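You operate a simulated robot arm through the tools that you are given. There is no shell and no other tool.

Carry out the task below with a simulated robot arm. There is one attempt and no reset: what you move stays moved.

Task
Fetch the blue filter mat from the top of the mat stand and set it on the white cover. Then open the collars drawer, put the yellow mask in the inside of the collars drawer, then shut the drawer. Then open the tubing drawer, put the coupling on the despatch bench top away in the inside of the tubing drawer and shut the drawer again. Then open the white drawer, take the blue plug and leave it in the inside of the white drawer, then shut the drawer. Then take the orange filter on the despatch bench top and put it away on the middle shelf of the store rack. Then take the teal sponge on the despatch bench top and put it away on the top of the care cabinet. Then take the green pen on the top of the tooling cart and put it away on the shelf of the orders board. Then put the blue bottle from the free board on the carton stack on the top of the cool shelf. Then stack the tin marked "29" from the top of the care cabinet on top of the tin that says "72". Keep to this order. Set down upright: coupling, blue bottle.

The check looks at the end state, three seconds after you hand in, the way a careful person would. Anything else that was tipped, shoved, dropped, spilled or broken makes it a failure. A push-on lid holds only when it is set on centred and level and pressed home; a screw cap is set on level and turned clockwise until tight.

Robot
A 6-joint arm with a fingered hand on a trunk, on a base that moves. Base frame: it is fixed to the floor where the robot stands at the start and does not move with it; the origin is under the middle of the robot, x ahead of it, y to its left, z up. Readings come in mm, degrees, newtons and seconds.
With the tool pointing down near the work surface it reaches from about 240 to 600 mm from the robot's upright axis, wherever it stands. Its first joint turns from -166.0 to 166.0 degrees. Places, roughly: blue bottle (7x7x22 cm) [4400, 7500, 700]; blue filter mat (20x15x8 cm) [1200, 1900, 800]; blue plug (4x4x3 cm) [4400, 9600, 800]; collars drawer [4800, 9800, 600]; coupling (4x3x7 cm) [4900, 9700, 800]; green pen (11x3x3 cm) [7900, 8800, 900]; inside of the collars drawer [4700, 9900, 500]; inside of the tubing drawer [-2500, 5900, 900]; inside of the white drawer [8500, 7100, 600]; middle shelf of the store rack [-2700, 6400, 900]; orange filter (13x8x4 cm) [3800, 9900, 800]; shelf of the orders board (18x57 cm) [1160, 7520, 860]; teal sponge (8x6x6 cm) [5800, 10100, 800]; tin [250, 7000, 1000]; top of the care cabinet [500, 6900, 900]; top of the cool shelf [4100, 2700, 800]; tubing drawer [-2400, 5900, 900]; white cover (38x42x1 cm) [4200, 900, 800]; white drawer [8500, 7000, 600]; yellow mask (8x8x4 cm) [5200, 9800, 800]. Payload 3.2 kg.
Tool frame: the origin (TCP) lies between the finger pads and is the grasp point; the fingertips stand 22 mm ahead of it; z points along the fingers, y is the line along which they close. The gripper opens to 112 mm; its body begins 60 mm behind the TCP. The gripper is a hand of 3 fingers: y runs from the thumb to the fingers, the wrist lies at [0, 0, -218] in the tool frame.
Orientation is that of the tool frame in the base frame, as a unit quaternion [w, x, y, z]. With the fingers straight down and closing along the base's y, the tool's x points along the base's -x, its y along +y and its z along -z.

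Tools
- The arm moves only by the tool arm_command. Its argument "rows" is text: rows parted by semicolons, each of 6 numbers parted by spaces: the turn, a rotation vector about the tool's x, y, z in degrees, then the shift along the tool's x, y, z in mm. In form: wx wy wz dx dy dz; .... A call has 1 to 20 rows; each row is the pose to reach, as a shift and turn from the pose commanded when the call began, along the tool's axes at that moment. A row lasts 0.2 s, in which the tool goes at most 50 mm and 8.6 degrees; a call with a longer step from one row to the next is refused whole. Where a pose cannot be reached the arm comes as near as it can. A force on the tool above 40 N (or 10 N above the force at the start of the call, whichever is more), or a blocked arm, ends the call early, and 0.2 s more pass. In this call time passes only in rows, and 0.2 s behind the last. The reply holds the time, the measured pose of the TCP, the force on the tool along the base axes, the opening and the grip force, in the units named above and with some noise, with the torque about the TCP (base axes, N m) and any sound that the robot's microphone picked up.
- Cameras (640 x 400 px; columns grow to the right, rows downward): "scene" is now at [29.7, 153.7, 1411.8]; the picture's right is [-0.14, -0.99, 0.00], its down [-0.54, 0.08, -0.84] and it looks along [0.83, -0.12, -0.54] (base axes); focal length 294 px, centre (320, 200). "wrist" rides on the gripper at [66, 3, -80] in the tool frame; the picture's right is [-0.05, 1.00, 0.00], its down [-0.77, -0.04, -0.64] and it looks along [-0.64, -0.03, 0.77] (tool axes); focal length 275 px, centre (320, 200). There is no depth. A picture from a camera that has moved, and an enlarged one, comes with that camera's place and axes in the base frame and with its lens.
- get_image(camera): a new picture of that camera. It takes no simulated time.
- move_column(by): slides the trunk up (or, below 0, down) by that many mm; the arm and the scene camera ride with it, the base frame stays. It gives what a move gives, with no picture.
- steer(legs): drives the robot by 1 to 6 legs, each [ahead, turn to the left] in mm and degrees, along the robot's own axes; the way and the turn of a leg run together, so that a leg with both is an arc; at most 1500 mm and 180 degrees a leg. The arm and the cameras ride along, it lands a little off, and it stops where it bumps. It gives what a move gives.
- finger_targets(finger1, finger2, thumb_bend): sets how far each is bent, from 0 (flat) to 1 (curled in); at 0.3 the hand is open as for a grip, at 0.7 the pads meet at the TCP. One left out holds its place. A second passes; each finger stops where it meets its share of the squeeze, and holds until it gets a number again. It is the only way to open and close the hand. It gives what a move gives, with no picture; readings hold the bend of each and the force on the fingers (four entries, about 0 where the hand has none), thumb and palm.
- turn_head(pan, tilt): turns the head with the scene camera to pan (to the left, within 155 degrees either way) and tilt (down, from -29 to 69), counted from straight ahead of the robot. It gives what a move gives.
- zoom(camera, box): a new picture of the part [left, top, right, bottom] of that camera's present view, enlarged. It takes no simulated time.
- finish_job(): hands the job in; it is judged then, once.

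Places have to be worked out from the pictures, the camera data and where the tool is seen. Open the gripper and draw the arm clear of the work before you hand the job in, unless the task says otherwise.

The tools are called after "Emit:" as a command line: name --argument value ..., lists and objects as JSON in quotes. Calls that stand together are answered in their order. arm_command: Moves the arm, as the interface text tells. Its arguments: {"type":"object","properties":{"rows":{"type":"string"}},"required":["rows"]} The other tools are called the same way: move_column (by) moves the trunk up or down; finger_targets (finger1, finger2, thumb_bend) moves the fingers one by one; steer (legs) drives the base; turn_head (pan, tilt) turns the head that bears the scene camera; get_image (camera) takes a picture; zoom (camera, box) takes an enlarged picture of a part of a camera's view; finish_job () hands the job in.

At the start:

```text
t: 0.0
tcp_pos: [340.8, 28.4, 1089.9]
tcp_rot: [0.0, 0.0, 1.0, 0.0]
wrist_force: [0.0, -0.2, -0.3]
torque: [0.01, -0.02, -0.04]
grip_width: 111.9
gripper_force: 0.0
shape: jaw
bend: [0.3, 0.3, 0.3]
finger forces: [0.0, 0.0, 0.0, 0.0, 0.1, 0.1]
trunk travel left (down, up): [-425.0, 165.0]
robot x, y, heading: [-1.1, 1.2, 0.1]
head pan, tilt (commanded): [-8.3, 32.8]
```

scene: 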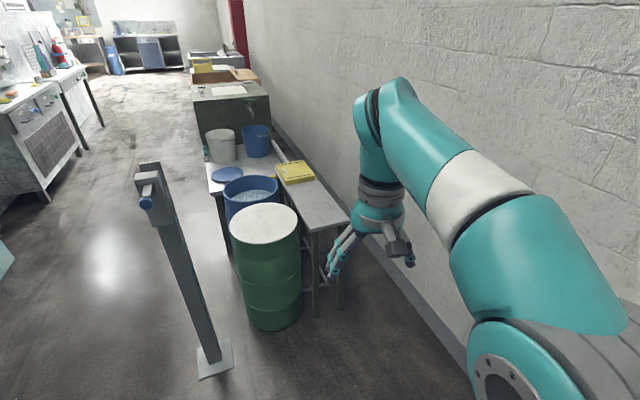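
wrist: 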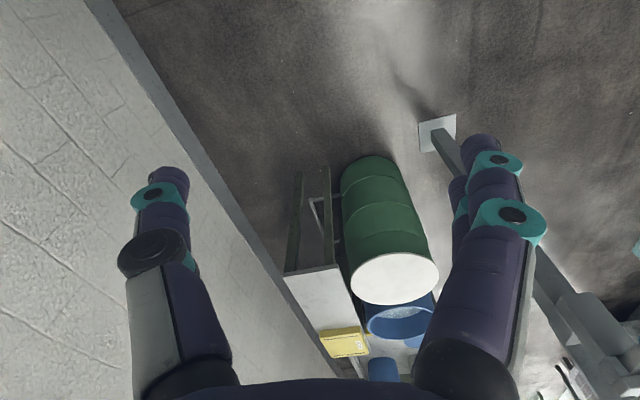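

The first picture shows a wall on the right, a drum, a bench and a room ahead. I'll look around with the head to get a map of the room before I drive.

Emit:
turn_head --pan 50 --tilt 20

```text
t: 1.3
tcp_pos: [340.9, 27.7, 1088.9]
tcp_rot: [0.0, 0.001, 1.0, 0.0]
wrist_force: [0.1, 0.4, 0.2]
torque: [0.02, -0.01, 0.04]
grip_width: 111.8
gripper_force: 0.1
shape: jaw
bend: [0.3, 0.3, 0.3]
finger forces: [0.0, 0.0, 0.0, 0.1, 0.1, 0.0]
trunk travel left (down, up): [-425.0, 165.0]
robot x, y, heading: [-0.5, 3.9, 0.0]
head pan, tilt (commanded): [50.0, 20.0]
```

Head is turned to the left; I take a picture from here.

Emit:
get_image --camera "scene"

```text
taken
camera scene: at [1.3, 237.8, 1432.3], right [0.77, -0.64, 0.0], down [-0.22, -0.26, -0.94], along [0.6, 0.72, -0.34], focal length 294 px, centre (320, 200)
```

scene: 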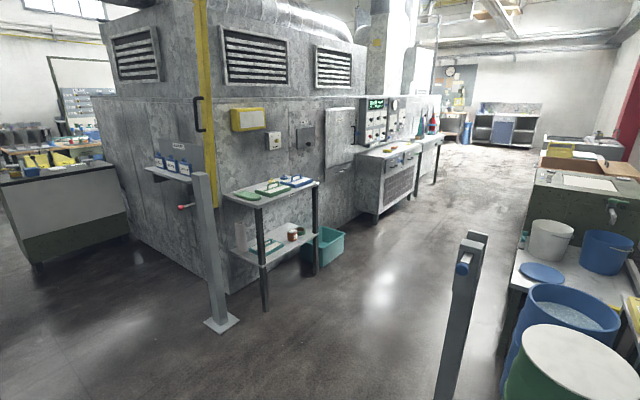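

The stand ahead-left holds green and blue flat things, likely the mat stand. I zoom in on it and on the far parts.

Emit:
zoom --camera "scene" --box '[140, 130, 360, 268]'

Emit:
zoom --camera "scene" --box '[340, 60, 640, 248]'

Emit:
zoom --camera "scene" --box '[0, 50, 200, 175]'

```text
2.90 times, centred on (250, 199) of scene
camera zoom: at [1.3, 237.8, 1432.3], right [0.77, -0.64, 0.0], down [-0.22, -0.26, -0.94], along [0.6, 0.72, -0.34], focal length 851 px, centre (523, 203)
```

zoom: 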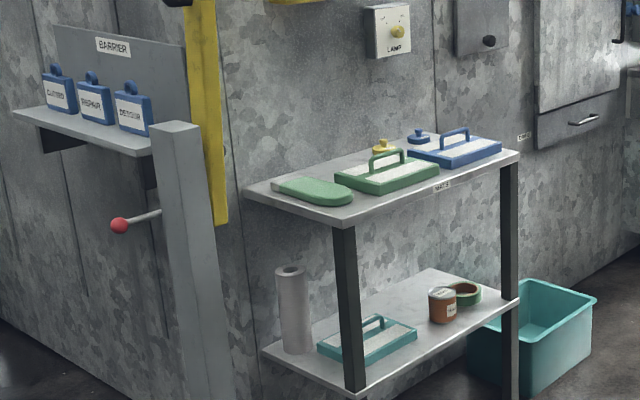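

```text
2.13 times, centred on (490, 154) of scene
camera zoom: at [1.3, 237.8, 1432.3], right [0.77, -0.64, 0.0], down [-0.22, -0.26, -0.94], along [0.6, 0.72, -0.34], focal length 624 px, centre (-42, 298)
```

zoom: 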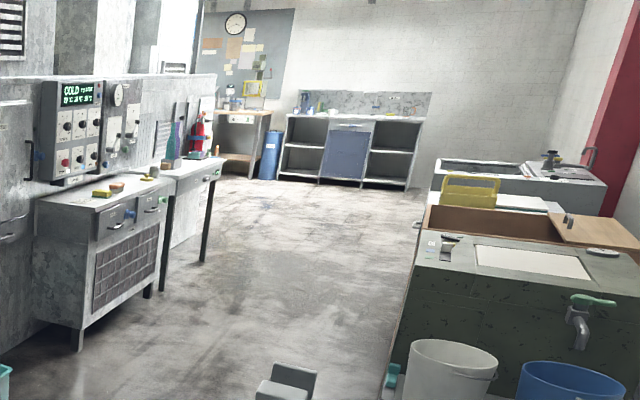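

```text
3.20 times, centred on (100, 112) of scene
camera zoom: at [1.3, 237.8, 1432.3], right [0.77, -0.64, 0.0], down [-0.22, -0.26, -0.94], along [0.6, 0.72, -0.34], focal length 939 px, centre (1024, 480)
```

zoom: 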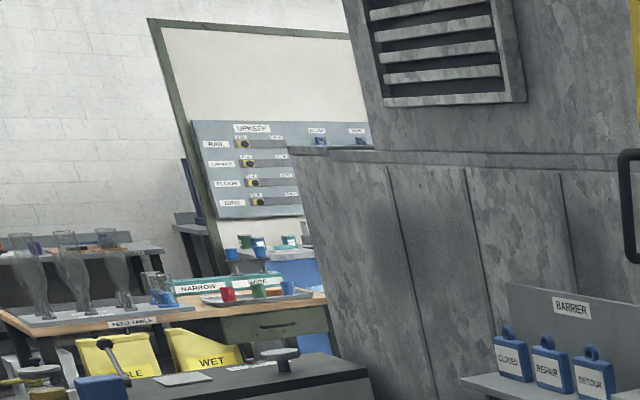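

The mat stand's front edge runs roughly from (790,1830) to (1430,1960), and a post stands at about (860,550), so I go round it to the left. I drive a first stretch towards the mat stand.

Emit:
steer --legs '[[0, 70], [1000, 0], [0, -41]]'

```text
t: 11.4
tcp_pos: [618.9, 1131.3, 1089.8]
tcp_rot: [-0.001, -0.256, 0.967, 0.0]
wrist_force: [0.2, -0.7, 0.5]
torque: [0.03, -0.02, -0.02]
grip_width: 112.0
gripper_force: 0.1
shape: jaw
bend: [0.3, 0.3, 0.3]
finger forces: [0.0, 0.0, 0.0, 0.0, 0.1, 0.0]
trunk travel left (down, up): [-425.0, 165.0]
robot x, y, heading: [337.0, 940.6, 29.6]
head pan, tilt (commanded): [50.0, 20.0]
```

The drive went fine: robot at (337,941), heading 29.6. I take a picture of the stand from here, and then go on.

Emit:
get_image --camera "scene"

```text
taken
camera scene: at [220.9, 1144.5, 1432.4], right [0.98, -0.18, 0.0], down [-0.06, -0.34, -0.94], along [0.17, 0.92, -0.34], focal length 294 px, centre (320, 200)
```

scene: 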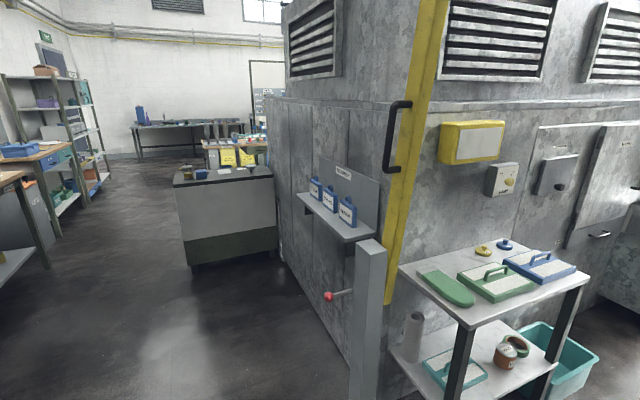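

Triangulating from two views, the mat lies near (1165,1897) with its top near z 840. I drive to about (1261,1427) and turn to face the stand squarely (heading about 101).

Emit:
steer --legs '[[0, -1.9], [1040, 0], [0, 73.5]]'

Emit:
turn_head --pan -5 --tilt 50

Emit:
get_image --camera "scene"

Emit:
get_image --camera "wrist"

```text
t: 20.4
tcp_pos: [1178.2, 1769.9, 1090.3]
tcp_rot: [0.001, 0.776, -0.631, 0.0]
wrist_force: [0.5, 0.1, 0.2]
torque: [0.01, -0.02, 0.01]
grip_width: 111.9
gripper_force: 0.1
shape: jaw
bend: [0.3, 0.3, 0.3]
finger forces: [0.0, 0.1, 0.0, 0.0, 0.0, 0.0]
trunk travel left (down, up): [-425.0, 165.0]
robot x, y, heading: [1273.8, 1441.1, 101.5]
head pan, tilt (commanded): [50.0, 20.0]
```

```text
t: 21.6
tcp_pos: [1178.3, 1769.7, 1089.0]
tcp_rot: [0.001, 0.776, -0.63, 0.0]
wrist_force: [-0.5, -0.1, 0.2]
torque: [0.01, -0.03, 0.01]
grip_width: 112.0
gripper_force: 0.1
shape: jaw
bend: [0.3, 0.3, 0.3]
finger forces: [0.0, 0.0, 0.0, 0.1, 0.0, 0.1]
trunk travel left (down, up): [-425.0, 165.0]
robot x, y, heading: [1276.9, 1439.5, 102.0]
head pan, tilt (commanded): [-5.0, 50.0]
```

```text
taken
camera scene: at [1117.7, 1426.1, 1386.8], right [0.99, 0.12, 0.0], down [0.09, -0.76, -0.64], along [-0.08, 0.64, -0.77], focal length 294 px, centre (320, 200)
```

scene: 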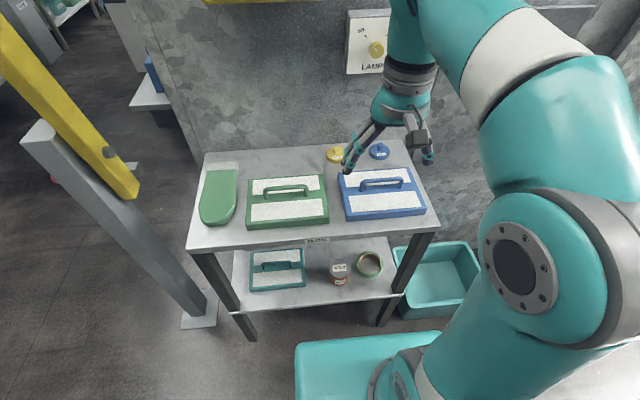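

```text
taken
camera wrist: at [1189.1, 1703.9, 1169.8], right [-0.99, -0.16, 0.0], down [-0.12, 0.76, 0.64], along [-0.1, 0.63, -0.77], focal length 275 px, centre (320, 200)
```

wrist: 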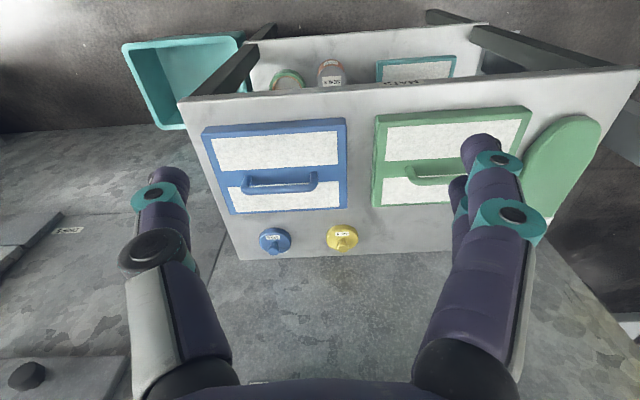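

The handle of the blue mat is triangulated at about (1205,1918,882), running about 15° from base x. I turn the tool about 87° so the fingers close across the handle and bring it above the handle, stopping about 100 mm over it.

Emit:
arm_command --rows "0 0 7.9 -12.7 -5.2 9; 0 0 15.8 -25.4 -10.4 18; 0 0 23.7 -38 -15.6 27; 0 0 31.6 -50.7 -20.8 36; 0 0 39.5 -63.4 -26 45; 0 0 47.4 -76 -31.1 55; 0 0 55.3 -88.8 -36.3 64; 0 0 63.2 -101.5 -41.5 73; 0 0 71.1 -114 -46.7 82; 0 0 79 -126.8 -51.9 91; 0 0 86.9 -139.5 -57.1 100; 0 0 86.9 -139.5 -57.1 100"

Emit:
get_image --camera "wrist"

Emit:
get_image --camera "scene"

```text
t: 24.2
tcp_pos: [1205.1, 1918.6, 990.0]
tcp_rot: [0.0, -0.129, 0.992, 0.0]
wrist_force: [0.7, 1.0, 0.1]
torque: [0.02, 0.02, 0.0]
grip_width: 111.9
gripper_force: 0.1
shape: jaw
bend: [0.3, 0.3, 0.3]
finger forces: [0.1, 0.0, 0.0, 0.0, 0.1, 0.0]
trunk travel left (down, up): [-425.0, 165.0]
robot x, y, heading: [1276.2, 1439.4, 102.1]
head pan, tilt (commanded): [-5.0, 50.0]
```

```text
taken
camera wrist: at [1140.7, 1905.2, 1069.5], right [-0.21, 0.98, 0.0], down [0.75, 0.16, 0.64], along [0.62, 0.13, -0.77], focal length 275 px, centre (320, 200)
```

wrist: 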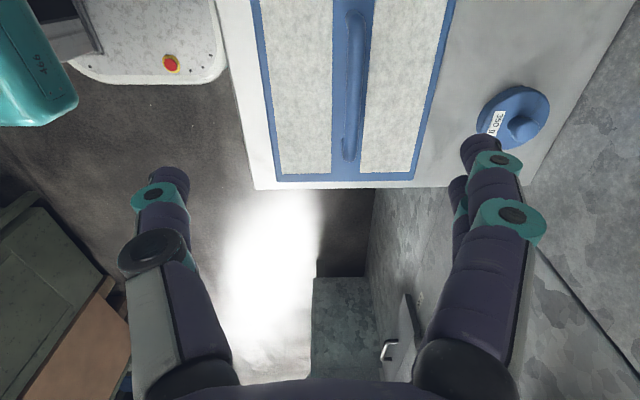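

```text
taken
camera scene: at [1117.8, 1426.3, 1386.8], right [0.99, 0.12, 0.0], down [0.09, -0.76, -0.64], along [-0.08, 0.64, -0.77], focal length 294 px, centre (320, 200)
```

scene: 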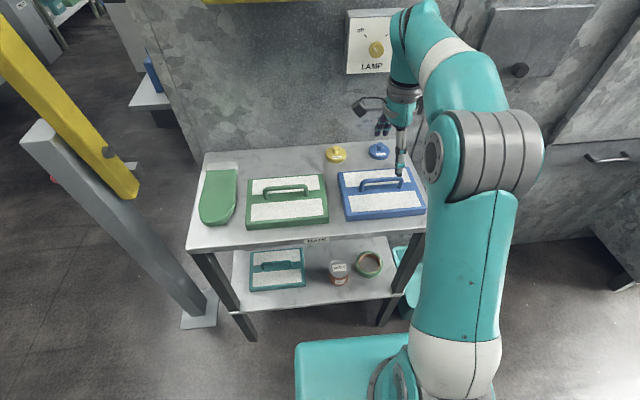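

The view from here places the handle a bit farther and lower than I first judged: about (1207,1945,852). I shift accordingly and come down 60 mm for another look.

Emit:
arm_command --rows "0 0 0 -4.5 12.5 20; 0 0 0 -8.7 25 40; 0 0 0 -8.7 25 60; 0 0 0 -8.7 25 60"

Emit:
get_image --camera "wrist"

Emit:
zoom --camera "scene" --box '[320, 100, 460, 240]'

```text
t: 25.2
tcp_pos: [1205.7, 1944.2, 930.0]
tcp_rot: [0.0, -0.129, 0.992, 0.0]
wrist_force: [0.0, -0.1, 0.4]
torque: [0.02, -0.01, -0.02]
grip_width: 112.0
gripper_force: 0.1
shape: jaw
bend: [0.3, 0.3, 0.3]
finger forces: [0.0, 0.0, 0.0, 0.0, 0.0, 0.0]
trunk travel left (down, up): [-425.0, 165.0]
robot x, y, heading: [1274.1, 1438.6, 101.8]
head pan, tilt (commanded): [-5.0, 50.0]
```

```text
taken
camera wrist: at [1141.2, 1930.8, 1010.3], right [-0.21, 0.98, 0.0], down [0.75, 0.16, 0.64], along [0.62, 0.13, -0.77], focal length 275 px, centre (320, 200)
```

wrist: 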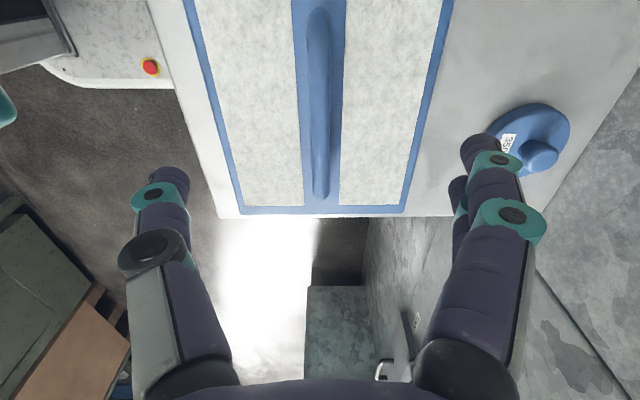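

```text
2.86 times, centred on (390, 170) of scene
camera zoom: at [1117.8, 1426.1, 1386.8], right [0.99, 0.12, 0.0], down [0.09, -0.76, -0.64], along [-0.08, 0.64, -0.77], focal length 838 px, centre (120, 286)
```

zoom: 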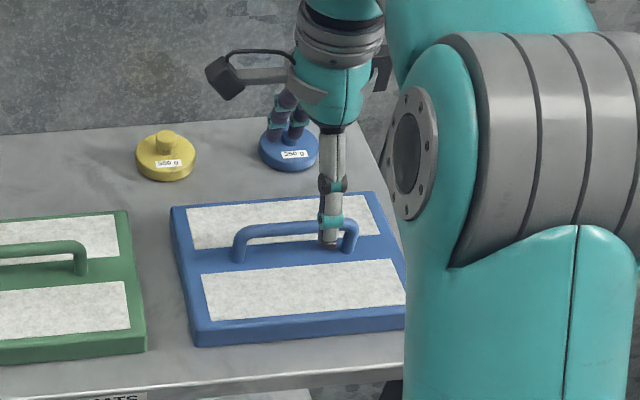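

The handle now lies centred between the fingers, with the bar at about z 852. I go down 78 mm so the TCP sits on the bar.

Emit:
arm_command --rows "0 0 0 -1 0.5 25; 0 0 0 -2.5 0.5 50; 0 0 0 -3 0.5 65; 0 0 0 -3 0.5 78; 0 0 0 -3 0.5 78"

Emit:
get_image --camera "wrist"

Emit:
zoom --camera "scene" --box '[320, 100, 460, 240]'

```text
t: 26.4
tcp_pos: [1211.8, 1944.7, 852.1]
tcp_rot: [-0.001, -0.131, 0.991, 0.0]
wrist_force: [1.3, -0.4, 0.1]
torque: [0.01, 0.04, -0.01]
grip_width: 111.8
gripper_force: 0.0
shape: jaw
bend: [0.3, 0.3, 0.3]
finger forces: [0.0, 0.1, 0.1, 0.0, 0.1, 0.0]
trunk travel left (down, up): [-425.0, 165.0]
robot x, y, heading: [1277.8, 1441.8, 101.8]
head pan, tilt (commanded): [-5.0, 50.0]
```

```text
taken
camera wrist: at [1146.2, 1931.0, 932.0], right [-0.21, 0.98, 0.0], down [0.75, 0.16, 0.64], along [0.62, 0.13, -0.77], focal length 275 px, centre (320, 200)
```

wrist: 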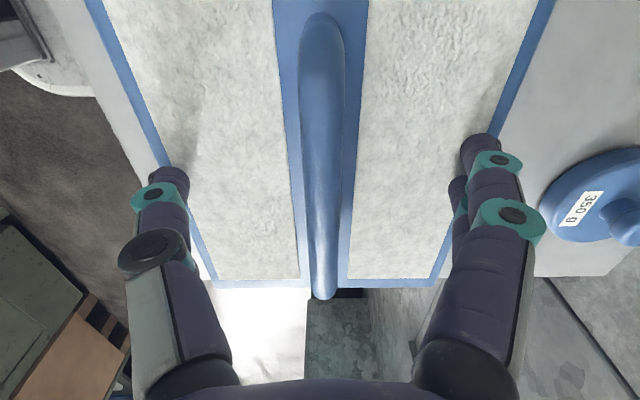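

```text
2.86 times, centred on (390, 170) of scene
camera zoom: at [1117.8, 1426.2, 1386.8], right [0.99, 0.12, 0.0], down [0.09, -0.76, -0.64], along [-0.08, 0.64, -0.77], focal length 838 px, centre (120, 286)
```

zoom: 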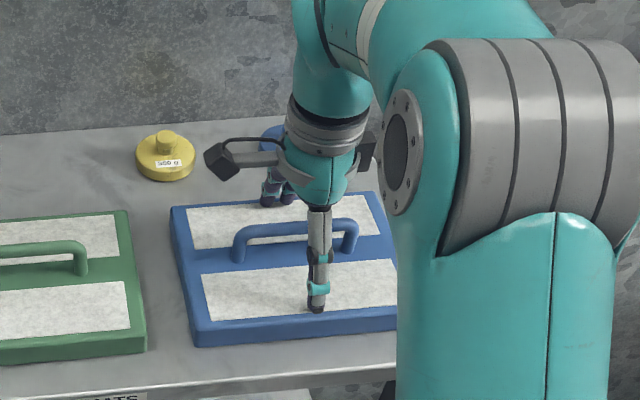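

The TCP lies at the middle of the handle bar and the fingers straddle it. I close the hand on the handle.

Emit:
finger_targets --finger1 0.75 --finger2 0.75 --thumb_bend 0.75

Emit:
get_image --camera "wrist"

```text
t: 27.4
tcp_pos: [1210.0, 1945.2, 852.9]
tcp_rot: [0.0, -0.13, 0.991, 0.0]
wrist_force: [-0.1, 0.4, -0.4]
torque: [0.04, -0.03, 0.03]
grip_width: 0.0
gripper_force: 0.0
shape: fingers
bend: [0.74, 0.74, 0.73]
finger forces: [0.0, 0.1, 0.1, 0.0, 0.0, 0.0]
trunk travel left (down, up): [-425.0, 165.0]
robot x, y, heading: [1273.9, 1444.6, 101.6]
head pan, tilt (commanded): [-5.0, 50.0]
```

```text
taken
camera wrist: at [1146.2, 1930.9, 932.3], right [-0.21, 0.98, 0.0], down [0.75, 0.16, 0.64], along [0.62, 0.13, -0.77], focal length 275 px, centre (320, 200)
```

wrist: 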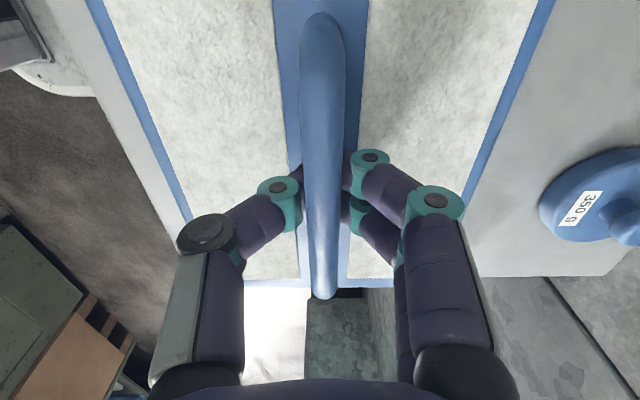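

The fingers closed fully with no force, curling under the bar; the bar is therefore a little higher (about z 865) than the pads. I open, raise 13 mm and close again.

Emit:
finger_targets --finger1 0.4 --finger2 0.4 --thumb_bend 0.4

Emit:
arm_command --rows "0 0 0 0 0 -7; 0 0 0 0 0 -13; 0 0 0 0 0 -13"

Emit:
finger_targets --finger1 0.75 --finger2 0.75 --thumb_bend 0.75

Emit:
get_image --camera "wrist"

```text
t: 28.4
tcp_pos: [1210.6, 1943.7, 854.2]
tcp_rot: [-0.001, -0.13, 0.992, 0.002]
wrist_force: [0.0, -2.0, 11.1]
torque: [0.27, 0.08, 0.02]
grip_width: 83.1
gripper_force: 5.6
shape: fingers
bend: [0.41, 0.41, 0.4]
finger forces: [4.6, 4.5, 0.0, 0.1, 2.6, 0.1]
trunk travel left (down, up): [-425.0, 165.0]
robot x, y, heading: [1273.4, 1436.7, 101.6]
head pan, tilt (commanded): [-5.0, 50.0]
```

```text
t: 29.2
tcp_pos: [1210.0, 1944.1, 864.7]
tcp_rot: [0.0, -0.13, 0.992, 0.001]
wrist_force: [-0.4, 0.5, -1.0]
torque: [-0.02, 0.0, -0.01]
grip_width: 83.3
gripper_force: 0.1
shape: fingers
bend: [0.4, 0.4, 0.4]
finger forces: [0.0, 0.0, 0.1, 0.0, 0.1, 0.0]
trunk travel left (down, up): [-425.0, 165.0]
robot x, y, heading: [1276.7, 1443.7, 101.8]
head pan, tilt (commanded): [-5.0, 50.0]
```

```text
t: 30.2
tcp_pos: [1210.3, 1945.3, 865.8]
tcp_rot: [0.0, -0.129, 0.992, 0.0]
wrist_force: [0.3, -0.4, 0.3]
torque: [0.0, 0.03, 0.01]
grip_width: 0.4
gripper_force: 4.4
shape: fingers
bend: [0.74, 0.74, 0.73]
finger forces: [1.9, 2.0, 0.0, 0.0, 3.5, 0.0]
trunk travel left (down, up): [-425.0, 165.0]
robot x, y, heading: [1274.7, 1445.5, 101.7]
head pan, tilt (commanded): [-5.0, 50.0]
```

```text
taken
camera wrist: at [1145.5, 1931.0, 945.3], right [-0.21, 0.98, 0.0], down [0.75, 0.16, 0.64], along [0.62, 0.13, -0.77], focal length 275 px, centre (320, 200)
```

wrist: 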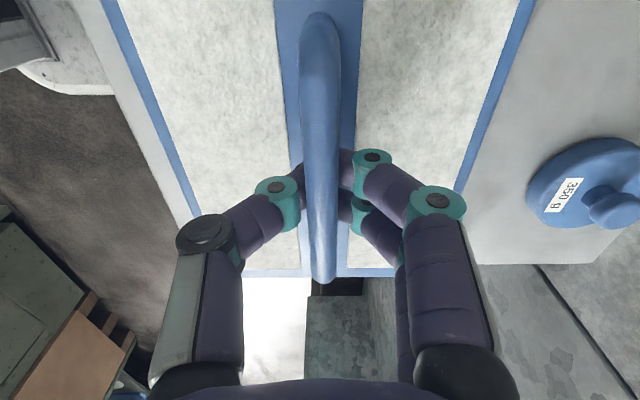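

The pads still met below the bar, so the bar centre must be near z 875. I open partly, raise another 10 mm and close again.

Emit:
finger_targets --finger1 0.45 --finger2 0.45 --thumb_bend 0.45

Emit:
arm_command --rows "0 0 0 0 0 -5; 0 0 0 0 0 -10; 0 0 0 0 0 -10"

Emit:
finger_targets --finger1 0.8 --finger2 0.8 --thumb_bend 0.8

Emit:
get_image --camera "wrist"

```text
t: 31.2
tcp_pos: [1211.0, 1944.7, 864.6]
tcp_rot: [0.001, -0.13, 0.992, 0.0]
wrist_force: [-0.4, -0.3, -1.4]
torque: [-0.01, 0.03, 0.02]
grip_width: 69.1
gripper_force: 0.1
shape: fingers
bend: [0.45, 0.45, 0.45]
finger forces: [0.0, 0.1, 0.1, 0.0, 0.0, 0.0]
trunk travel left (down, up): [-425.0, 165.0]
robot x, y, heading: [1278.1, 1438.2, 101.6]
head pan, tilt (commanded): [-5.0, 50.0]
```

```text
t: 32.0
tcp_pos: [1210.8, 1944.5, 876.6]
tcp_rot: [0.0, -0.13, 0.992, -0.001]
wrist_force: [-0.3, -0.4, -0.5]
torque: [-0.02, 0.01, 0.02]
grip_width: 68.9
gripper_force: 0.0
shape: fingers
bend: [0.45, 0.45, 0.45]
finger forces: [0.1, 0.1, 0.0, 0.0, 0.0, 0.0]
trunk travel left (down, up): [-425.0, 165.0]
robot x, y, heading: [1275.3, 1439.6, 101.6]
head pan, tilt (commanded): [-5.0, 50.0]
```

```text
t: 33.0
tcp_pos: [1211.7, 1946.0, 875.9]
tcp_rot: [0.001, -0.13, 0.992, 0.0]
wrist_force: [0.4, 0.4, -1.5]
torque: [-0.03, -0.01, 0.0]
grip_width: 5.5
gripper_force: 14.7
shape: fingers
bend: [0.74, 0.75, 0.69]
finger forces: [7.9, 8.0, 0.1, 0.1, 13.6, 0.1]
trunk travel left (down, up): [-425.0, 165.0]
robot x, y, heading: [1274.9, 1440.8, 101.6]
head pan, tilt (commanded): [-5.0, 50.0]
```

```text
taken
camera wrist: at [1145.8, 1931.7, 954.6], right [-0.21, 0.98, 0.0], down [0.75, 0.16, 0.64], along [0.62, 0.13, -0.77], focal length 275 px, centre (320, 200)
```

wrist: 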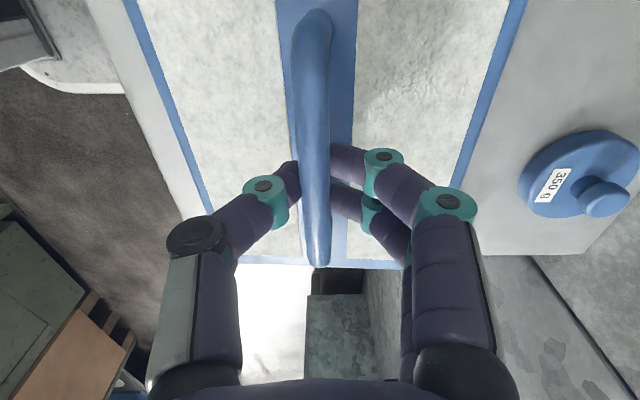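

Now the hand holds the bar with about 15 N. I lift 60 mm slowly and check whether the mat comes along.

Emit:
arm_command --rows "0 0 0 0 0 -8; 0 0 0 0 0 -20; 0 0 0 0 0 -40; 0 0 0 0 0 -60; 0 0 0 0 0 -60"

Emit:
get_image --camera "wrist"

Emit:
zoom --camera "scene" --box '[320, 100, 460, 240]'

```text
t: 34.2
tcp_pos: [1210.3, 1945.2, 935.5]
tcp_rot: [0.0, -0.13, 0.992, -0.001]
wrist_force: [-0.7, 0.2, -1.8]
torque: [0.0, -0.03, -0.01]
grip_width: 5.5
gripper_force: 14.5
shape: fingers
bend: [0.75, 0.75, 0.69]
finger forces: [7.5, 7.7, 0.1, 0.0, 13.9, 0.0]
trunk travel left (down, up): [-425.0, 165.0]
robot x, y, heading: [1276.5, 1437.0, 101.7]
head pan, tilt (commanded): [-5.0, 50.0]
```

```text
taken
camera wrist: at [1145.9, 1930.9, 1015.6], right [-0.21, 0.98, 0.0], down [0.75, 0.16, 0.64], along [0.62, 0.13, -0.77], focal length 275 px, centre (320, 200)
```

wrist: 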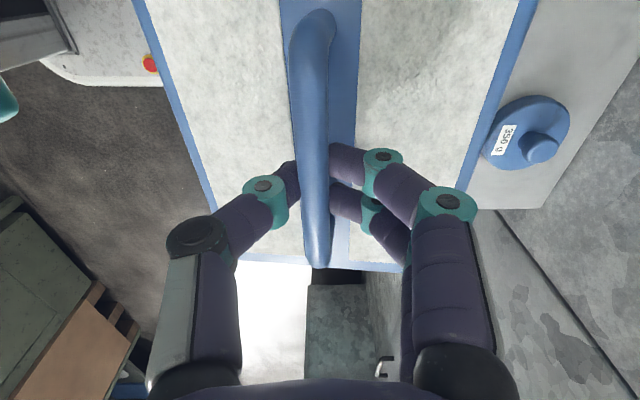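

```text
2.86 times, centred on (390, 170) of scene
camera zoom: at [1117.8, 1426.3, 1386.8], right [0.99, 0.12, 0.0], down [0.09, -0.76, -0.64], along [-0.08, 0.64, -0.77], focal length 838 px, centre (120, 286)
```

zoom: 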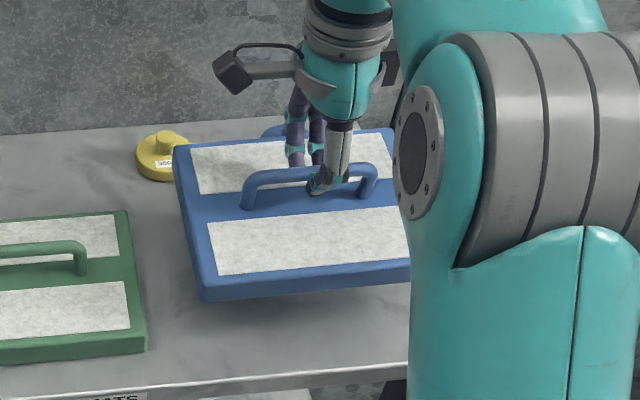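

The mat hangs level and firm. I raise it further and draw it in towards the robot for carrying.

Emit:
arm_command --rows "0 0 0 0 0 -40; 0 0 0 0 0 -80; 0 0 0 0 0 -120; 0 0 0 0 -20 -155; 0 0 0 3 -50 -165; 0 0 0 5 -85 -165; 0 0 0 6 -115 -165; 0 0 0 7 -130 -165; 0 0 0 7 -130 -165"

Emit:
turn_head --pan -80 --tilt 15

Emit:
get_image --camera "scene"

```text
t: 36.2
tcp_pos: [1237.0, 1816.3, 1100.8]
tcp_rot: [0.0, -0.13, 0.992, 0.0]
wrist_force: [-0.2, -0.4, -0.7]
torque: [0.02, -0.02, 0.0]
grip_width: 4.2
gripper_force: 12.5
shape: fingers
bend: [0.75, 0.75, 0.71]
finger forces: [6.3, 6.6, 0.1, 0.0, 12.6, 0.0]
out of reach, approached as far as the arm can: row 4
trunk travel left (down, up): [-425.0, 165.0]
robot x, y, heading: [1272.4, 1442.6, 101.7]
head pan, tilt (commanded): [-5.0, 50.0]
```

```text
t: 37.7
tcp_pos: [1235.9, 1816.4, 1101.3]
tcp_rot: [0.0, -0.13, 0.992, 0.0]
wrist_force: [-0.1, 0.0, -0.8]
torque: [0.02, 0.01, 0.02]
grip_width: 4.3
gripper_force: 12.3
shape: fingers
bend: [0.75, 0.75, 0.71]
finger forces: [6.3, 6.5, 0.0, 0.1, 12.5, 0.1]
trunk travel left (down, up): [-425.0, 165.0]
robot x, y, heading: [1275.2, 1441.6, 101.9]
head pan, tilt (commanded): [-80.0, 15.0]
```

```text
taken
camera scene: at [1213.6, 1384.5, 1440.5], right [0.37, -0.93, 0.0], down [-0.24, -0.1, -0.97], along [0.9, 0.36, -0.26], focal length 294 px, centre (320, 200)
```

scene: 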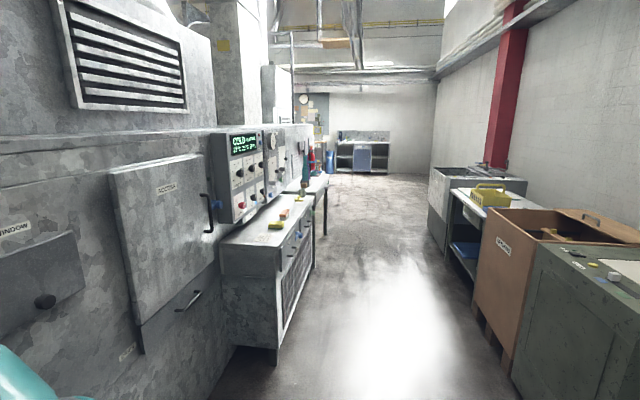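

The grip width shrank a little, so I check with the wrist camera that the mat still sits well in the hand.

Emit:
get_image --camera "wrist"

Emit:
zoom --camera "scene" --box '[320, 120, 640, 320]'

```text
taken
camera wrist: at [1171.6, 1802.4, 1180.4], right [-0.21, 0.98, 0.0], down [0.75, 0.16, 0.64], along [0.62, 0.13, -0.77], focal length 275 px, centre (320, 200)
```

wrist: 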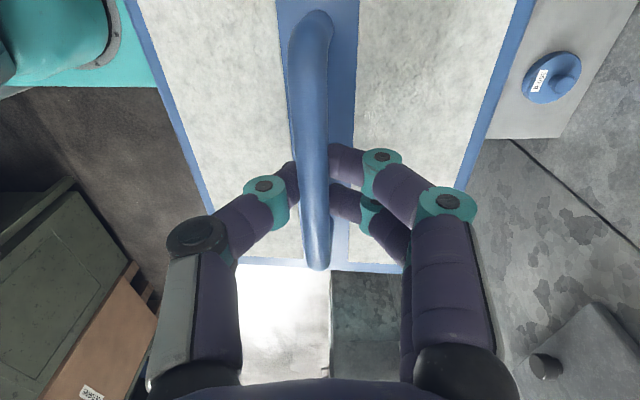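

```text
2.00 times, centred on (480, 220) of scene
camera zoom: at [1213.6, 1384.5, 1440.5], right [0.37, -0.93, 0.0], down [-0.24, -0.1, -0.97], along [0.9, 0.36, -0.26], focal length 587 px, centre (0, 160)
```

zoom: 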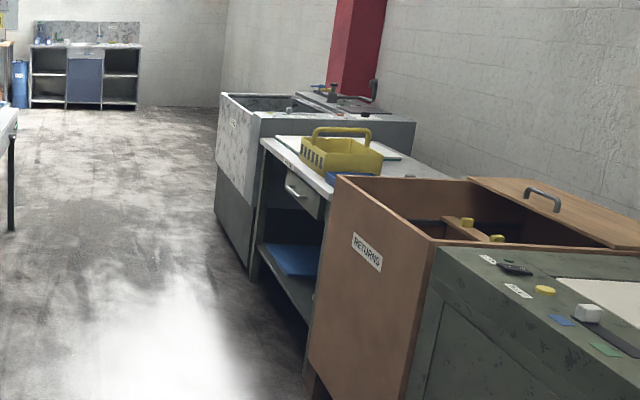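

The handle hangs over the curled fingers and is safe. The white-topped bench with the yellow basket (around x 3500–4400, front edge y 1030–1230) should bear the white cover; I drive down the aisle to stand before it.

Emit:
steer --legs '[[0, -99], [1400, 0], [1300, 0]]'

Emit:
turn_head --pan -45 --tilt 35

Emit:
get_image --camera "scene"

```text
t: 55.0
tcp_pos: [4353.8, 1553.4, 1099.9]
tcp_rot: [0.0, 0.673, 0.74, 0.0]
wrist_force: [-0.4, -0.4, -1.3]
torque: [-0.01, 0.01, -0.01]
grip_width: 4.2
gripper_force: 11.8
shape: fingers
bend: [0.75, 0.75, 0.71]
finger forces: [6.1, 6.3, 0.0, 0.0, 11.9, 0.0]
trunk travel left (down, up): [-425.0, 165.0]
robot x, y, heading: [3979.5, 1576.0, 2.3]
head pan, tilt (commanded): [-80.0, 15.0]
```

```text
t: 56.0
tcp_pos: [4353.1, 1554.0, 1099.6]
tcp_rot: [0.0, 0.674, 0.739, 0.0]
wrist_force: [0.4, -0.2, -0.7]
torque: [-0.06, 0.01, -0.05]
grip_width: 3.9
gripper_force: 12.6
shape: fingers
bend: [0.75, 0.75, 0.71]
finger forces: [6.0, 6.3, 0.0, 0.0, 11.9, 0.0]
trunk travel left (down, up): [-425.0, 165.0]
robot x, y, heading: [3978.8, 1581.1, 2.4]
head pan, tilt (commanded): [-45.0, 35.0]
```

```text
taken
camera scene: at [3977.7, 1681.3, 1408.6], right [-0.68, -0.73, 0.0], down [-0.42, 0.39, -0.82], along [0.6, -0.56, -0.57], focal length 294 px, centre (320, 200)
```

scene: 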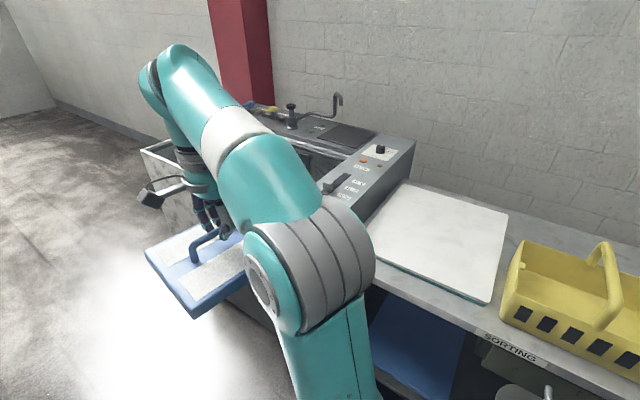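

The white cover lies on the "SORTING" bench with its front-right corner near (4024,1094), top near z 814; its centre is about (4258,935). I first step away from the bench a little, then turn to face it and edge forward.

Emit:
steer --legs '[[0, 25], [125, 0], [0, -103.5], [60, 0]]'

Emit:
turn_head --pan 0 --tilt 50

Emit:
get_image --camera "scene"

Emit:
get_image --camera "wrist"

```text
t: 63.4
tcp_pos: [4163.9, 1204.0, 1099.4]
tcp_rot: [0.0, 0.988, 0.154, 0.0]
wrist_force: [-0.3, -1.1, -1.6]
torque: [-0.01, 0.01, 0.0]
grip_width: 2.4
gripper_force: 11.3
shape: fingers
bend: [0.75, 0.76, 0.72]
finger forces: [5.4, 5.8, 0.1, 0.0, 11.3, 0.0]
trunk travel left (down, up): [-425.0, 165.0]
robot x, y, heading: [4106.7, 1574.9, -75.4]
head pan, tilt (commanded): [-45.0, 35.0]
```

```text
t: 64.5
tcp_pos: [4163.3, 1204.3, 1101.1]
tcp_rot: [0.001, 0.988, 0.153, 0.0]
wrist_force: [0.1, -1.1, -1.0]
torque: [0.0, -0.01, 0.01]
grip_width: 0.0
gripper_force: 0.0
shape: fingers
bend: [0.77, 0.77, 0.75]
finger forces: [0.0, 0.0, 0.0, 0.0, 0.0, 0.1]
trunk travel left (down, up): [-425.0, 165.0]
robot x, y, heading: [4107.0, 1576.1, -75.3]
head pan, tilt (commanded): [0.0, 50.0]
```

```text
taken
camera scene: at [4272.4, 1602.8, 1386.8], right [-0.97, -0.25, 0.0], down [-0.19, 0.74, -0.64], along [0.16, -0.62, -0.77], focal length 294 px, centre (320, 200)
```

scene: 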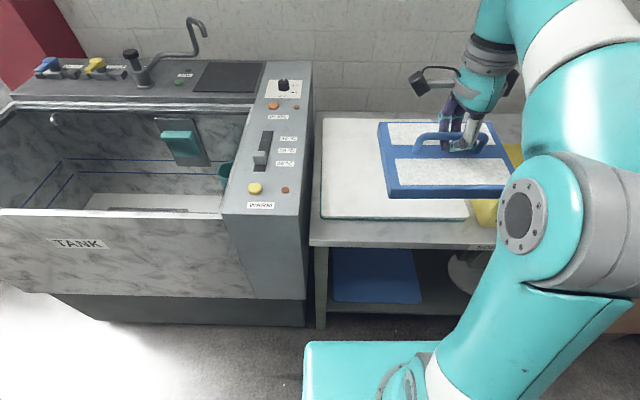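

```text
taken
camera wrist: at [4227.7, 1222.3, 1180.4], right [0.26, -0.97, 0.0], down [-0.75, -0.2, 0.64], along [-0.61, -0.17, -0.77], focal length 275 px, centre (320, 200)
```

wrist: 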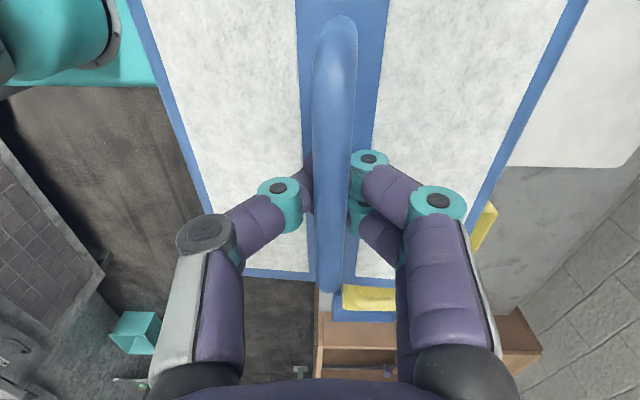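

The mat now hangs with its bar resting over the closed fingers, and the robot faces the bench squarely. I carry it slowly forward over the near half of the cover, descending part of the way.

Emit:
arm_command --rows "0 0 0 1 15 10; 0 0 0 2 35 25; 0 0 0 3 55 45; 0 0 0 4 80 65; 0 0 0 5 105 85; 0 0 0 6 130 105; 0 0 0 7 152 120; 0 0 0 8 170 132; 0 0 0 8 180 140; 0 0 0 8 182 150; 0 0 0 8 182 150"

Emit:
get_image --camera "scene"

Emit:
get_image --camera "wrist"

```text
t: 66.9
tcp_pos: [4226.5, 1033.1, 951.3]
tcp_rot: [-0.001, 0.988, 0.154, 0.0]
wrist_force: [0.0, -0.1, -1.3]
torque: [0.01, 0.01, -0.01]
grip_width: 0.0
gripper_force: 0.2
shape: fingers
bend: [0.77, 0.77, 0.75]
finger forces: [0.0, 0.0, 0.0, 0.0, 0.1, 0.0]
trunk travel left (down, up): [-425.0, 165.0]
robot x, y, heading: [4109.9, 1573.0, -75.3]
head pan, tilt (commanded): [0.0, 50.0]
```

```text
taken
camera scene: at [4272.5, 1602.8, 1386.8], right [-0.97, -0.25, 0.0], down [-0.19, 0.74, -0.64], along [0.16, -0.62, -0.77], focal length 294 px, centre (320, 200)
```

scene: 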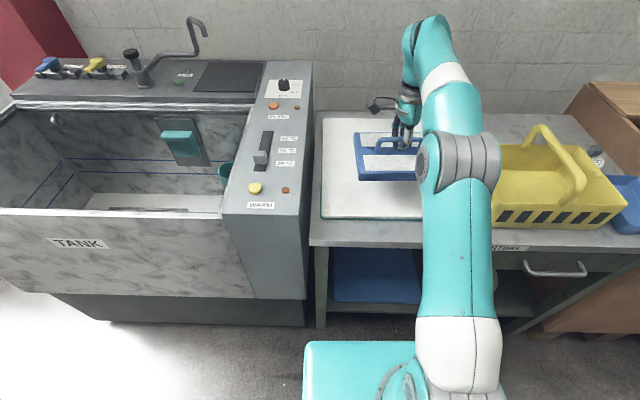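

```text
taken
camera wrist: at [4290.4, 1051.2, 1030.9], right [0.26, -0.97, 0.0], down [-0.75, -0.2, 0.64], along [-0.61, -0.16, -0.77], focal length 275 px, centre (320, 200)
```

wrist: 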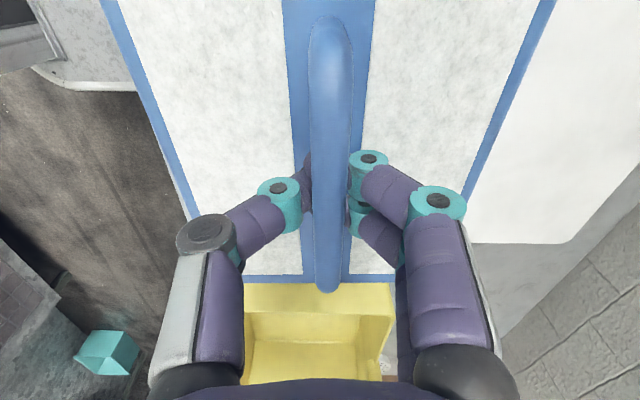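

The mat is over the near half of the cover, laterally centred. I lower it to just over the expected contact height.

Emit:
arm_command --rows "0 0 0 0 0 15; 0 0 0 0 0 35; 0 0 0 0 0 50; 0 0 0 0 0 58; 0 0 0 0 0 58"

Emit:
get_image --camera "wrist"

Emit:
zoom --camera "scene" --box '[300, 90, 500, 250]'

```text
t: 68.1
tcp_pos: [4227.7, 1034.8, 892.7]
tcp_rot: [0.0, 0.988, 0.154, 0.0]
wrist_force: [0.4, 0.7, -1.6]
torque: [0.01, 0.01, 0.02]
grip_width: 0.0
gripper_force: 0.0
shape: fingers
bend: [0.77, 0.77, 0.75]
finger forces: [0.1, 0.0, 0.0, 0.0, 0.0, 0.0]
trunk travel left (down, up): [-425.0, 165.0]
robot x, y, heading: [4108.0, 1577.3, -75.3]
head pan, tilt (commanded): [0.0, 50.0]
```

```text
taken
camera wrist: at [4291.4, 1052.1, 972.4], right [0.26, -0.97, 0.0], down [-0.75, -0.2, 0.64], along [-0.61, -0.16, -0.77], focal length 275 px, centre (320, 200)
```

wrist: 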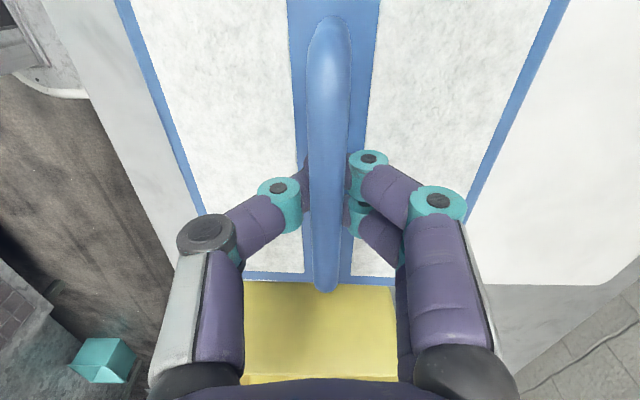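

```text
2.50 times, centred on (400, 170) of scene
camera zoom: at [4272.5, 1602.7, 1386.8], right [-0.97, -0.25, 0.0], down [-0.19, 0.74, -0.64], along [0.16, -0.62, -0.77], focal length 734 px, centre (120, 275)
```

zoom: 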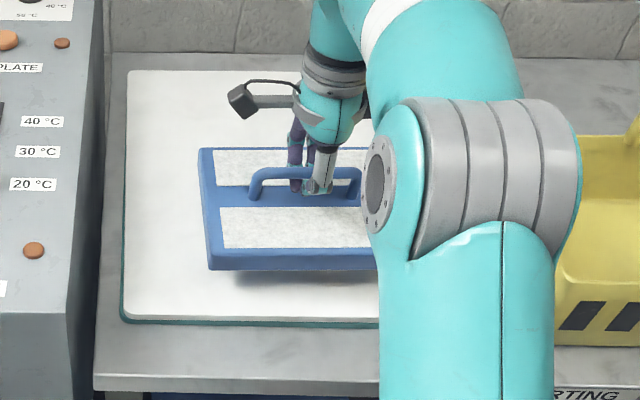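

The mat is still slightly above the cover with good margins all round. I lower it further in small steps and watch the force.

Emit:
arm_command --rows "0 0 0 0 0 5; 0 0 0 0 0 10; 0 0 0 0 0 10"

Emit:
arm_command --rows "0 0 0 0 0 3; 0 0 0 0 0 6; 0 0 0 0 0 6"

Emit:
zoom --camera "scene" --box '[300, 90, 500, 250]'

```text
t: 68.9
tcp_pos: [4226.5, 1035.3, 882.6]
tcp_rot: [0.0, 0.988, 0.154, 0.0]
wrist_force: [0.8, -0.9, -1.8]
torque: [0.03, 0.01, 0.01]
grip_width: 0.0
gripper_force: 0.0
shape: fingers
bend: [0.77, 0.77, 0.75]
finger forces: [0.0, 0.1, 0.0, 0.1, 0.0, 0.0]
trunk travel left (down, up): [-425.0, 165.0]
robot x, y, heading: [4106.3, 1578.6, -75.2]
head pan, tilt (commanded): [0.0, 50.0]
```

```text
t: 69.7
tcp_pos: [4227.9, 1035.0, 876.8]
tcp_rot: [0.0, 0.988, 0.153, 0.0]
wrist_force: [0.0, 0.4, -1.5]
torque: [-0.02, -0.02, -0.01]
grip_width: 0.0
gripper_force: 0.0
shape: fingers
bend: [0.77, 0.77, 0.75]
finger forces: [0.0, 0.0, 0.0, 0.0, 0.0, 0.0]
trunk travel left (down, up): [-425.0, 165.0]
robot x, y, heading: [4106.8, 1579.6, -75.3]
head pan, tilt (commanded): [0.0, 50.0]
```

```text
2.50 times, centred on (400, 170) of scene
camera zoom: at [4272.5, 1602.7, 1386.8], right [-0.97, -0.25, 0.0], down [-0.19, 0.74, -0.64], along [0.16, -0.62, -0.77], focal length 734 px, centre (120, 275)
```

zoom: 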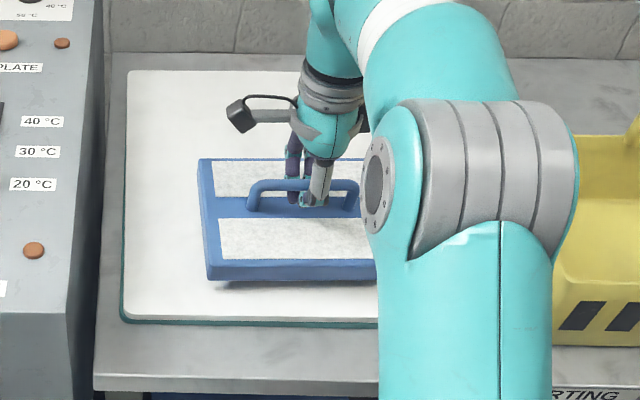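

The shadow gap is nearly closed but the weight still hangs on the hand. I lower in further small steps.

Emit:
arm_command --rows "0 0 0 0 0 2; 0 0 0 0 0 5; 0 0 0 0 0 5"

Emit:
arm_command --rows "0 0 0 0 0 2; 0 0 0 0 0 5; 0 0 0 0 0 5"

Emit:
zoom --camera "scene" --box '[300, 90, 500, 250]'

Emit:
get_image --camera "wrist"

```text
t: 70.5
tcp_pos: [4228.5, 1035.4, 870.4]
tcp_rot: [-0.001, 0.988, 0.154, 0.001]
wrist_force: [0.0, 0.6, -1.8]
torque: [0.02, 0.01, 0.04]
grip_width: 0.1
gripper_force: 0.1
shape: fingers
bend: [0.77, 0.77, 0.75]
finger forces: [0.0, 0.0, 0.1, 0.1, 0.0, 0.0]
trunk travel left (down, up): [-425.0, 165.0]
robot x, y, heading: [4107.3, 1577.1, -75.4]
head pan, tilt (commanded): [0.0, 50.0]
```

```text
t: 71.3
tcp_pos: [4228.0, 1033.5, 866.8]
tcp_rot: [0.0, 0.988, 0.154, 0.001]
wrist_force: [0.3, 0.5, -1.8]
torque: [0.0, 0.03, -0.02]
grip_width: 0.0
gripper_force: 0.3
shape: fingers
bend: [0.77, 0.77, 0.75]
finger forces: [0.0, 0.0, 0.0, 0.0, 0.0, 0.1]
trunk travel left (down, up): [-425.0, 165.0]
robot x, y, heading: [4105.4, 1575.3, -75.5]
head pan, tilt (commanded): [0.0, 50.0]
```

```text
2.50 times, centred on (400, 170) of scene
camera zoom: at [4272.5, 1602.7, 1386.8], right [-0.97, -0.25, 0.0], down [-0.19, 0.74, -0.64], along [0.16, -0.62, -0.77], focal length 734 px, centre (120, 275)
```

zoom: 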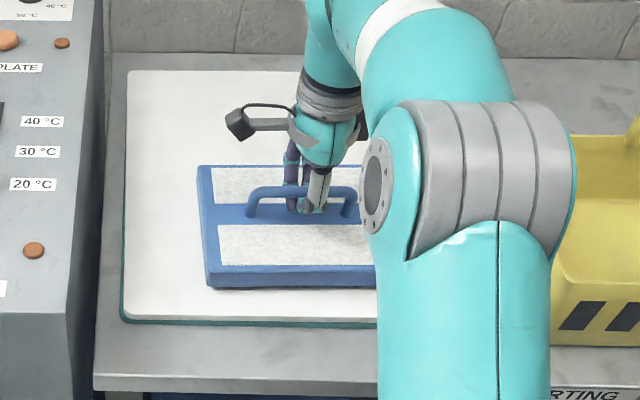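

```text
taken
camera wrist: at [4291.0, 1051.4, 946.5], right [0.26, -0.97, 0.0], down [-0.75, -0.2, 0.64], along [-0.61, -0.17, -0.77], focal length 275 px, centre (320, 200)
```

wrist: 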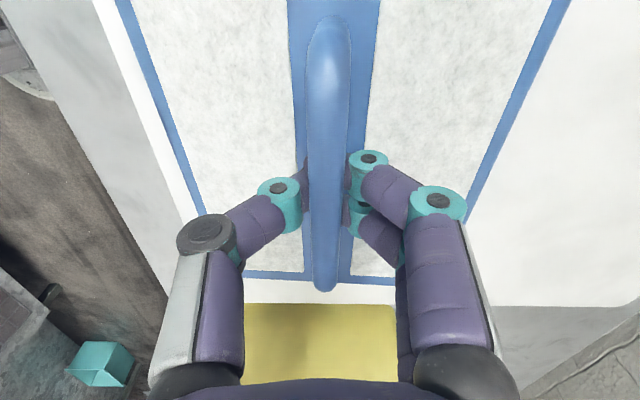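

The mat seems close to touching; still carrying weight. I continue in 4 mm steps.

Emit:
arm_command --rows "0 0 0 0 0 2; 0 0 0 0 0 4; 0 0 0 0 0 4"

Emit:
arm_command --rows "0 0 0 0 0 2; 0 0 0 0 0 4; 0 0 0 0 0 4"

Emit:
zoom --camera "scene" --box '[300, 90, 500, 250]'

```text
t: 72.1
tcp_pos: [4225.7, 1033.7, 862.1]
tcp_rot: [-0.001, 0.988, 0.154, 0.0]
wrist_force: [-0.5, 0.3, -2.0]
torque: [0.03, 0.03, -0.02]
grip_width: 0.0
gripper_force: 0.0
shape: fingers
bend: [0.77, 0.77, 0.75]
finger forces: [0.1, 0.0, 0.1, 0.0, 0.1, 0.1]
trunk travel left (down, up): [-425.0, 165.0]
robot x, y, heading: [4109.6, 1575.4, -75.5]
head pan, tilt (commanded): [0.0, 50.0]
```

```text
t: 72.9
tcp_pos: [4226.7, 1033.4, 858.2]
tcp_rot: [0.001, 0.988, 0.153, 0.0]
wrist_force: [0.0, -0.1, -1.7]
torque: [0.04, 0.0, -0.02]
grip_width: 0.0
gripper_force: 0.0
shape: fingers
bend: [0.77, 0.77, 0.75]
finger forces: [0.0, 0.0, 0.0, 0.1, 0.0, 0.1]
trunk travel left (down, up): [-425.0, 165.0]
robot x, y, heading: [4103.2, 1580.8, -75.3]
head pan, tilt (commanded): [0.0, 50.0]
```

```text
2.50 times, centred on (400, 170) of scene
camera zoom: at [4272.5, 1602.7, 1386.8], right [-0.97, -0.25, 0.0], down [-0.19, 0.74, -0.64], along [0.16, -0.62, -0.77], focal length 734 px, centre (120, 275)
```

zoom: 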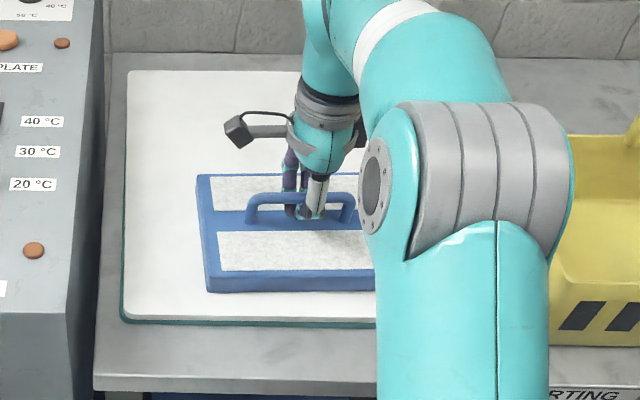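

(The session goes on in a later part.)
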